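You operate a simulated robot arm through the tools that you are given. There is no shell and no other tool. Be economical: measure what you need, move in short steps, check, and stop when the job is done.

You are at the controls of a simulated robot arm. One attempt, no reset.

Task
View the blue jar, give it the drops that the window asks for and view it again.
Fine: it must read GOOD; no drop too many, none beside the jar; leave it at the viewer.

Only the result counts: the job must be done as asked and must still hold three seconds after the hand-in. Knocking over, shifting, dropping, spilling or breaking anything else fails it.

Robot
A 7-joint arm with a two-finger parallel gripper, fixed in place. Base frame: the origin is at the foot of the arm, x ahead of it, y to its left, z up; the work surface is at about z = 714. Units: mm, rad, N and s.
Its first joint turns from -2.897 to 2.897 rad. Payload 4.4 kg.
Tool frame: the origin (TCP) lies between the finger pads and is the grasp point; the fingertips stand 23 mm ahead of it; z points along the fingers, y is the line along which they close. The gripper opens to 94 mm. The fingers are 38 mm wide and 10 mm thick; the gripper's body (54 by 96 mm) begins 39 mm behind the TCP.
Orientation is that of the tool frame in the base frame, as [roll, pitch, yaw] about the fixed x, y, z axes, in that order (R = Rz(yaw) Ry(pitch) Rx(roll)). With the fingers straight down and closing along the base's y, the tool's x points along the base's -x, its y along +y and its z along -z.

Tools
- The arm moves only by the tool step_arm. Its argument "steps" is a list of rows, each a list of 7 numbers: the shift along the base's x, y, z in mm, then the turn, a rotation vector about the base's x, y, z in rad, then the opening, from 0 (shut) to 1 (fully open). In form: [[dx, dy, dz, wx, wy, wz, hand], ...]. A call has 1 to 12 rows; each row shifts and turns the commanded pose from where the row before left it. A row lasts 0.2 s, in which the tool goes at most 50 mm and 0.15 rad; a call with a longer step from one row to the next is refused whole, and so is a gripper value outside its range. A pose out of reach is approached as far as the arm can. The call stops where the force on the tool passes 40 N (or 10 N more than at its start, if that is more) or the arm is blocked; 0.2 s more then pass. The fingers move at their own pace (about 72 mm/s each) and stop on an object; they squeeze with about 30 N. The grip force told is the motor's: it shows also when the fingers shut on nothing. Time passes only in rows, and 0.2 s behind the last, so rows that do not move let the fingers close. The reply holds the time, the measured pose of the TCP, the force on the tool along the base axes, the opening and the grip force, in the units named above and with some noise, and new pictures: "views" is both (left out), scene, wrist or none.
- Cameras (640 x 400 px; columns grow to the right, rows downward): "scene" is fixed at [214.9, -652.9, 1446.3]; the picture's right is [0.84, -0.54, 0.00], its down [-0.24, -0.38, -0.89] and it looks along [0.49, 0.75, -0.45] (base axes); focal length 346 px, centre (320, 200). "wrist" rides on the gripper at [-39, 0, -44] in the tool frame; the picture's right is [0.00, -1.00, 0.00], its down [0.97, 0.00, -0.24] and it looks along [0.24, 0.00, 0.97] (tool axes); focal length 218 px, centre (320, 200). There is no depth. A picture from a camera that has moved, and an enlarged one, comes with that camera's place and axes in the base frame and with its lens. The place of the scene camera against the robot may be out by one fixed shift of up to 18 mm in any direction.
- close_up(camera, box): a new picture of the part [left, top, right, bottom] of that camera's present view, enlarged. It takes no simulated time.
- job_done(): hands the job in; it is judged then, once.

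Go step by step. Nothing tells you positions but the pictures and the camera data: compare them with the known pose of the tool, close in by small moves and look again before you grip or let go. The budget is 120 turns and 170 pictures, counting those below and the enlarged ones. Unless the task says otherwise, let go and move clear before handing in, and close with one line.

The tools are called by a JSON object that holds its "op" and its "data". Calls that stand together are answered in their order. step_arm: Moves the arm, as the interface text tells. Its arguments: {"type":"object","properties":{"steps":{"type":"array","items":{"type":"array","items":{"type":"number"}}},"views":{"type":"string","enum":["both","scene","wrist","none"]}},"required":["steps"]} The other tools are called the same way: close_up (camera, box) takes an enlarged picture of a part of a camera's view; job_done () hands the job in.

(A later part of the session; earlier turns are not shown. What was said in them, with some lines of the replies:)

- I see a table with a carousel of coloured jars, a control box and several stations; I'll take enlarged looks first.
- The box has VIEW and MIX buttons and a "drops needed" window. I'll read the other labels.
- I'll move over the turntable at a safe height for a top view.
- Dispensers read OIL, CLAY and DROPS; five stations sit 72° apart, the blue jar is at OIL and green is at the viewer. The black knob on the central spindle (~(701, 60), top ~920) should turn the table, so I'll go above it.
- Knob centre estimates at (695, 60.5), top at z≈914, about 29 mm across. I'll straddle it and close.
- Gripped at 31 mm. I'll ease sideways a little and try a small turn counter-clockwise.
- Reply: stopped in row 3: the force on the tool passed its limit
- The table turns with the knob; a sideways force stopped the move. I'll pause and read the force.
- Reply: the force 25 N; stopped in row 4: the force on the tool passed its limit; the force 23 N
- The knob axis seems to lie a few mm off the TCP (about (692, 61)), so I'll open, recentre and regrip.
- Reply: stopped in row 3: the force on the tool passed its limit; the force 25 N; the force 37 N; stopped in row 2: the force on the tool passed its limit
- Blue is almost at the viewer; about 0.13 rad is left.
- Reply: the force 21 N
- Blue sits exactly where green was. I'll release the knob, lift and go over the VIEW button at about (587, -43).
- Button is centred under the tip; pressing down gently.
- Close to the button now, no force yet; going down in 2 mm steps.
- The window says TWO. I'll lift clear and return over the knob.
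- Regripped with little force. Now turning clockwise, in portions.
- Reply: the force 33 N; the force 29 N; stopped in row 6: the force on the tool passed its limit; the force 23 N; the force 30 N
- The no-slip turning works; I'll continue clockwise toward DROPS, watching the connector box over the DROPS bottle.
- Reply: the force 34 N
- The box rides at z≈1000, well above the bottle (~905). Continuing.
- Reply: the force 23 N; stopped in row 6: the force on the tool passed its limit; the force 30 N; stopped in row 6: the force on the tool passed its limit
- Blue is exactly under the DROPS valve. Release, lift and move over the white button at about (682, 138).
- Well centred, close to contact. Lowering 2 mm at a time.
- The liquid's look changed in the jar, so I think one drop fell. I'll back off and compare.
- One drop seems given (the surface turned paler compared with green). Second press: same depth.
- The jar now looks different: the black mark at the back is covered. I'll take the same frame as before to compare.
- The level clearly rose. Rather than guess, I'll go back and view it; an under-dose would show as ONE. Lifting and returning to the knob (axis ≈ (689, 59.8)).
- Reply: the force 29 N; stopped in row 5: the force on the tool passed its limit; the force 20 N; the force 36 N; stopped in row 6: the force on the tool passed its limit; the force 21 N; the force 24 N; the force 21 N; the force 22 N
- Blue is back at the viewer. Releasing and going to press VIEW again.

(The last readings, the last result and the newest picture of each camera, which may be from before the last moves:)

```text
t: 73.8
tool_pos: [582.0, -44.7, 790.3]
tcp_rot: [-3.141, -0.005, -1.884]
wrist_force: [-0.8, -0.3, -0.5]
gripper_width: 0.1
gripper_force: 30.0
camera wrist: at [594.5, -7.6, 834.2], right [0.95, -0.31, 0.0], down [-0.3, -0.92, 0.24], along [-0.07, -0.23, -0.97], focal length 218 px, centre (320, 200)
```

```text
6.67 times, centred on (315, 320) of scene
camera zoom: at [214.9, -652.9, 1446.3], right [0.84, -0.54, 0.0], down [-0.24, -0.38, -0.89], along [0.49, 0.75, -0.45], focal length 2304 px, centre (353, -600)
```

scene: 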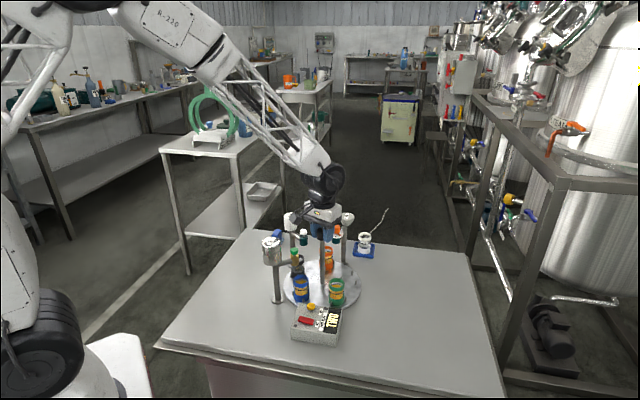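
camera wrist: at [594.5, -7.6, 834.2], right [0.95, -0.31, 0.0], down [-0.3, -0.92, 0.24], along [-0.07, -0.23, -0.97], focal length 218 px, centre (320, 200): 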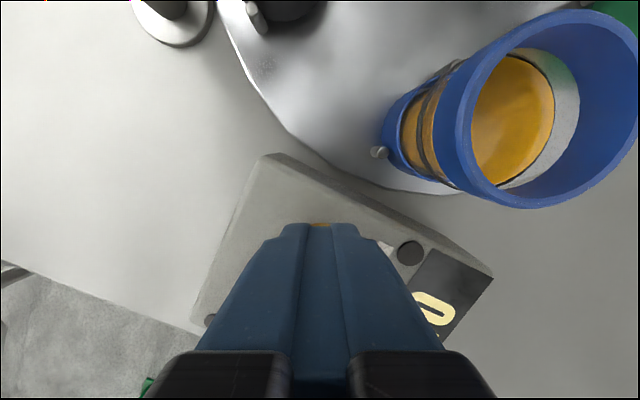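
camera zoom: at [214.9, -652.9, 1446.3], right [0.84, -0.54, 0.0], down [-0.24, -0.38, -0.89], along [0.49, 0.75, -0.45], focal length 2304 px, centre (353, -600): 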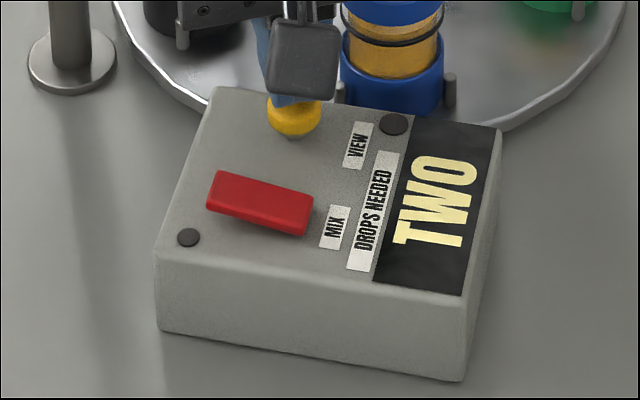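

{"op": "step_arm", "data": {"steps": [[0.8, 0, -6, 0, 0, 0, 0], [0, 0, -3, 0, 0, 0, 0], [0, 0, -3, 0, 0, 0, 0], [0, 0, 0, 0, 0, 0, 0]], "views": "none"}}

{"op": "close_up", "data": {"camera": "scene", "box": [280, 290, 350, 350]}}

```text
t: 74.8
tool_pos: [585.2, -44.3, 778.9]
tcp_rot: [-3.139, -0.003, -1.882]
wrist_force: [1.4, 0.1, 1.7]
gripper_width: 0.0
gripper_force: 30.2
```

```text
6.67 times, centred on (315, 320) of scene
camera zoom: at [214.9, -652.9, 1446.3], right [0.84, -0.54, 0.0], down [-0.24, -0.38, -0.89], along [0.49, 0.75, -0.45], focal length 2304 px, centre (353, -600)
```

zoom: 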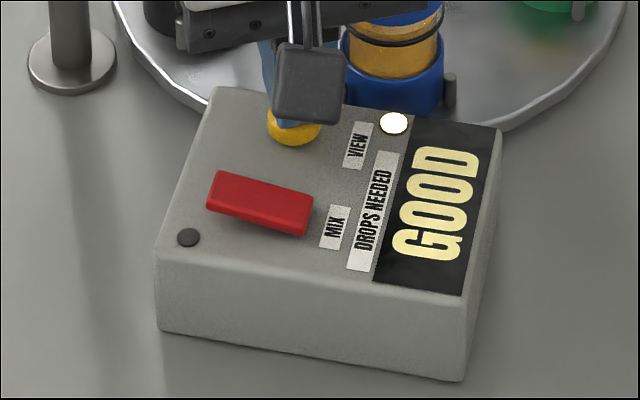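

GOOD. I'll lift straight up and clear, then check.

{"op": "step_arm", "data": {"steps": [[0, 0, 20, 0, 0, 0, 0], [0, 0, 45, 0, 0, 0, 0], [0, 0, 50, 0, 0, 0, 0], [0, 0, 50, 0, 0, 0, 0], [0, 0, 50, 0, 0, 0, 0], [0, 0, 50, 0, 0, 0, 0], [0, 0, 0, 0, 0, 0, 0], [0, 0, 0, 0, 0, 0, 0]], "views": "wrist"}}

{"op": "close_up", "data": {"camera": "scene", "box": [250, 205, 390, 350]}}

```text
t: 76.6
tool_pos: [585.8, -46.5, 1044.7]
tcp_rot: [-3.14, -0.003, -1.884]
wrist_force: [-0.4, 0.7, 0.5]
gripper_width: 0.0
gripper_force: 29.8
camera wrist: at [596.3, -8.6, 1087.6], right [0.95, -0.31, 0.0], down [-0.3, -0.92, 0.24], along [-0.07, -0.23, -0.97], focal length 218 px, centre (320, 200)
```

wrist: 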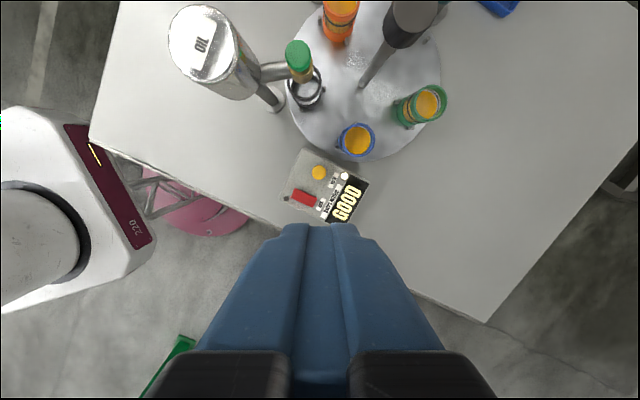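

```text
2.76 times, centred on (320, 278) of scene
camera zoom: at [214.9, -652.9, 1446.3], right [0.84, -0.54, 0.0], down [-0.24, -0.38, -0.89], along [0.49, 0.75, -0.45], focal length 953 px, centre (320, -14)
```

zoom: 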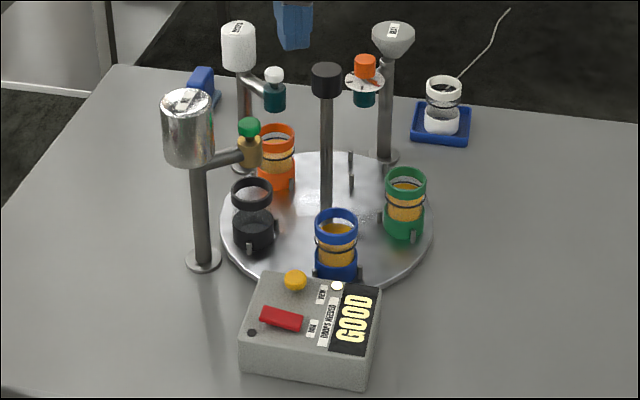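

The window reads GOOD, the blue jar stands at the viewer, nothing else is disturbed and the arm is clear. Handing in.

{"op": "job_done", "data": {}}

```text
The job is handed in.
```

The blue jar was viewed (the window asked for TWO), given two drops and viewed again. It reads GOOD and was left at the viewer, with the arm clear.
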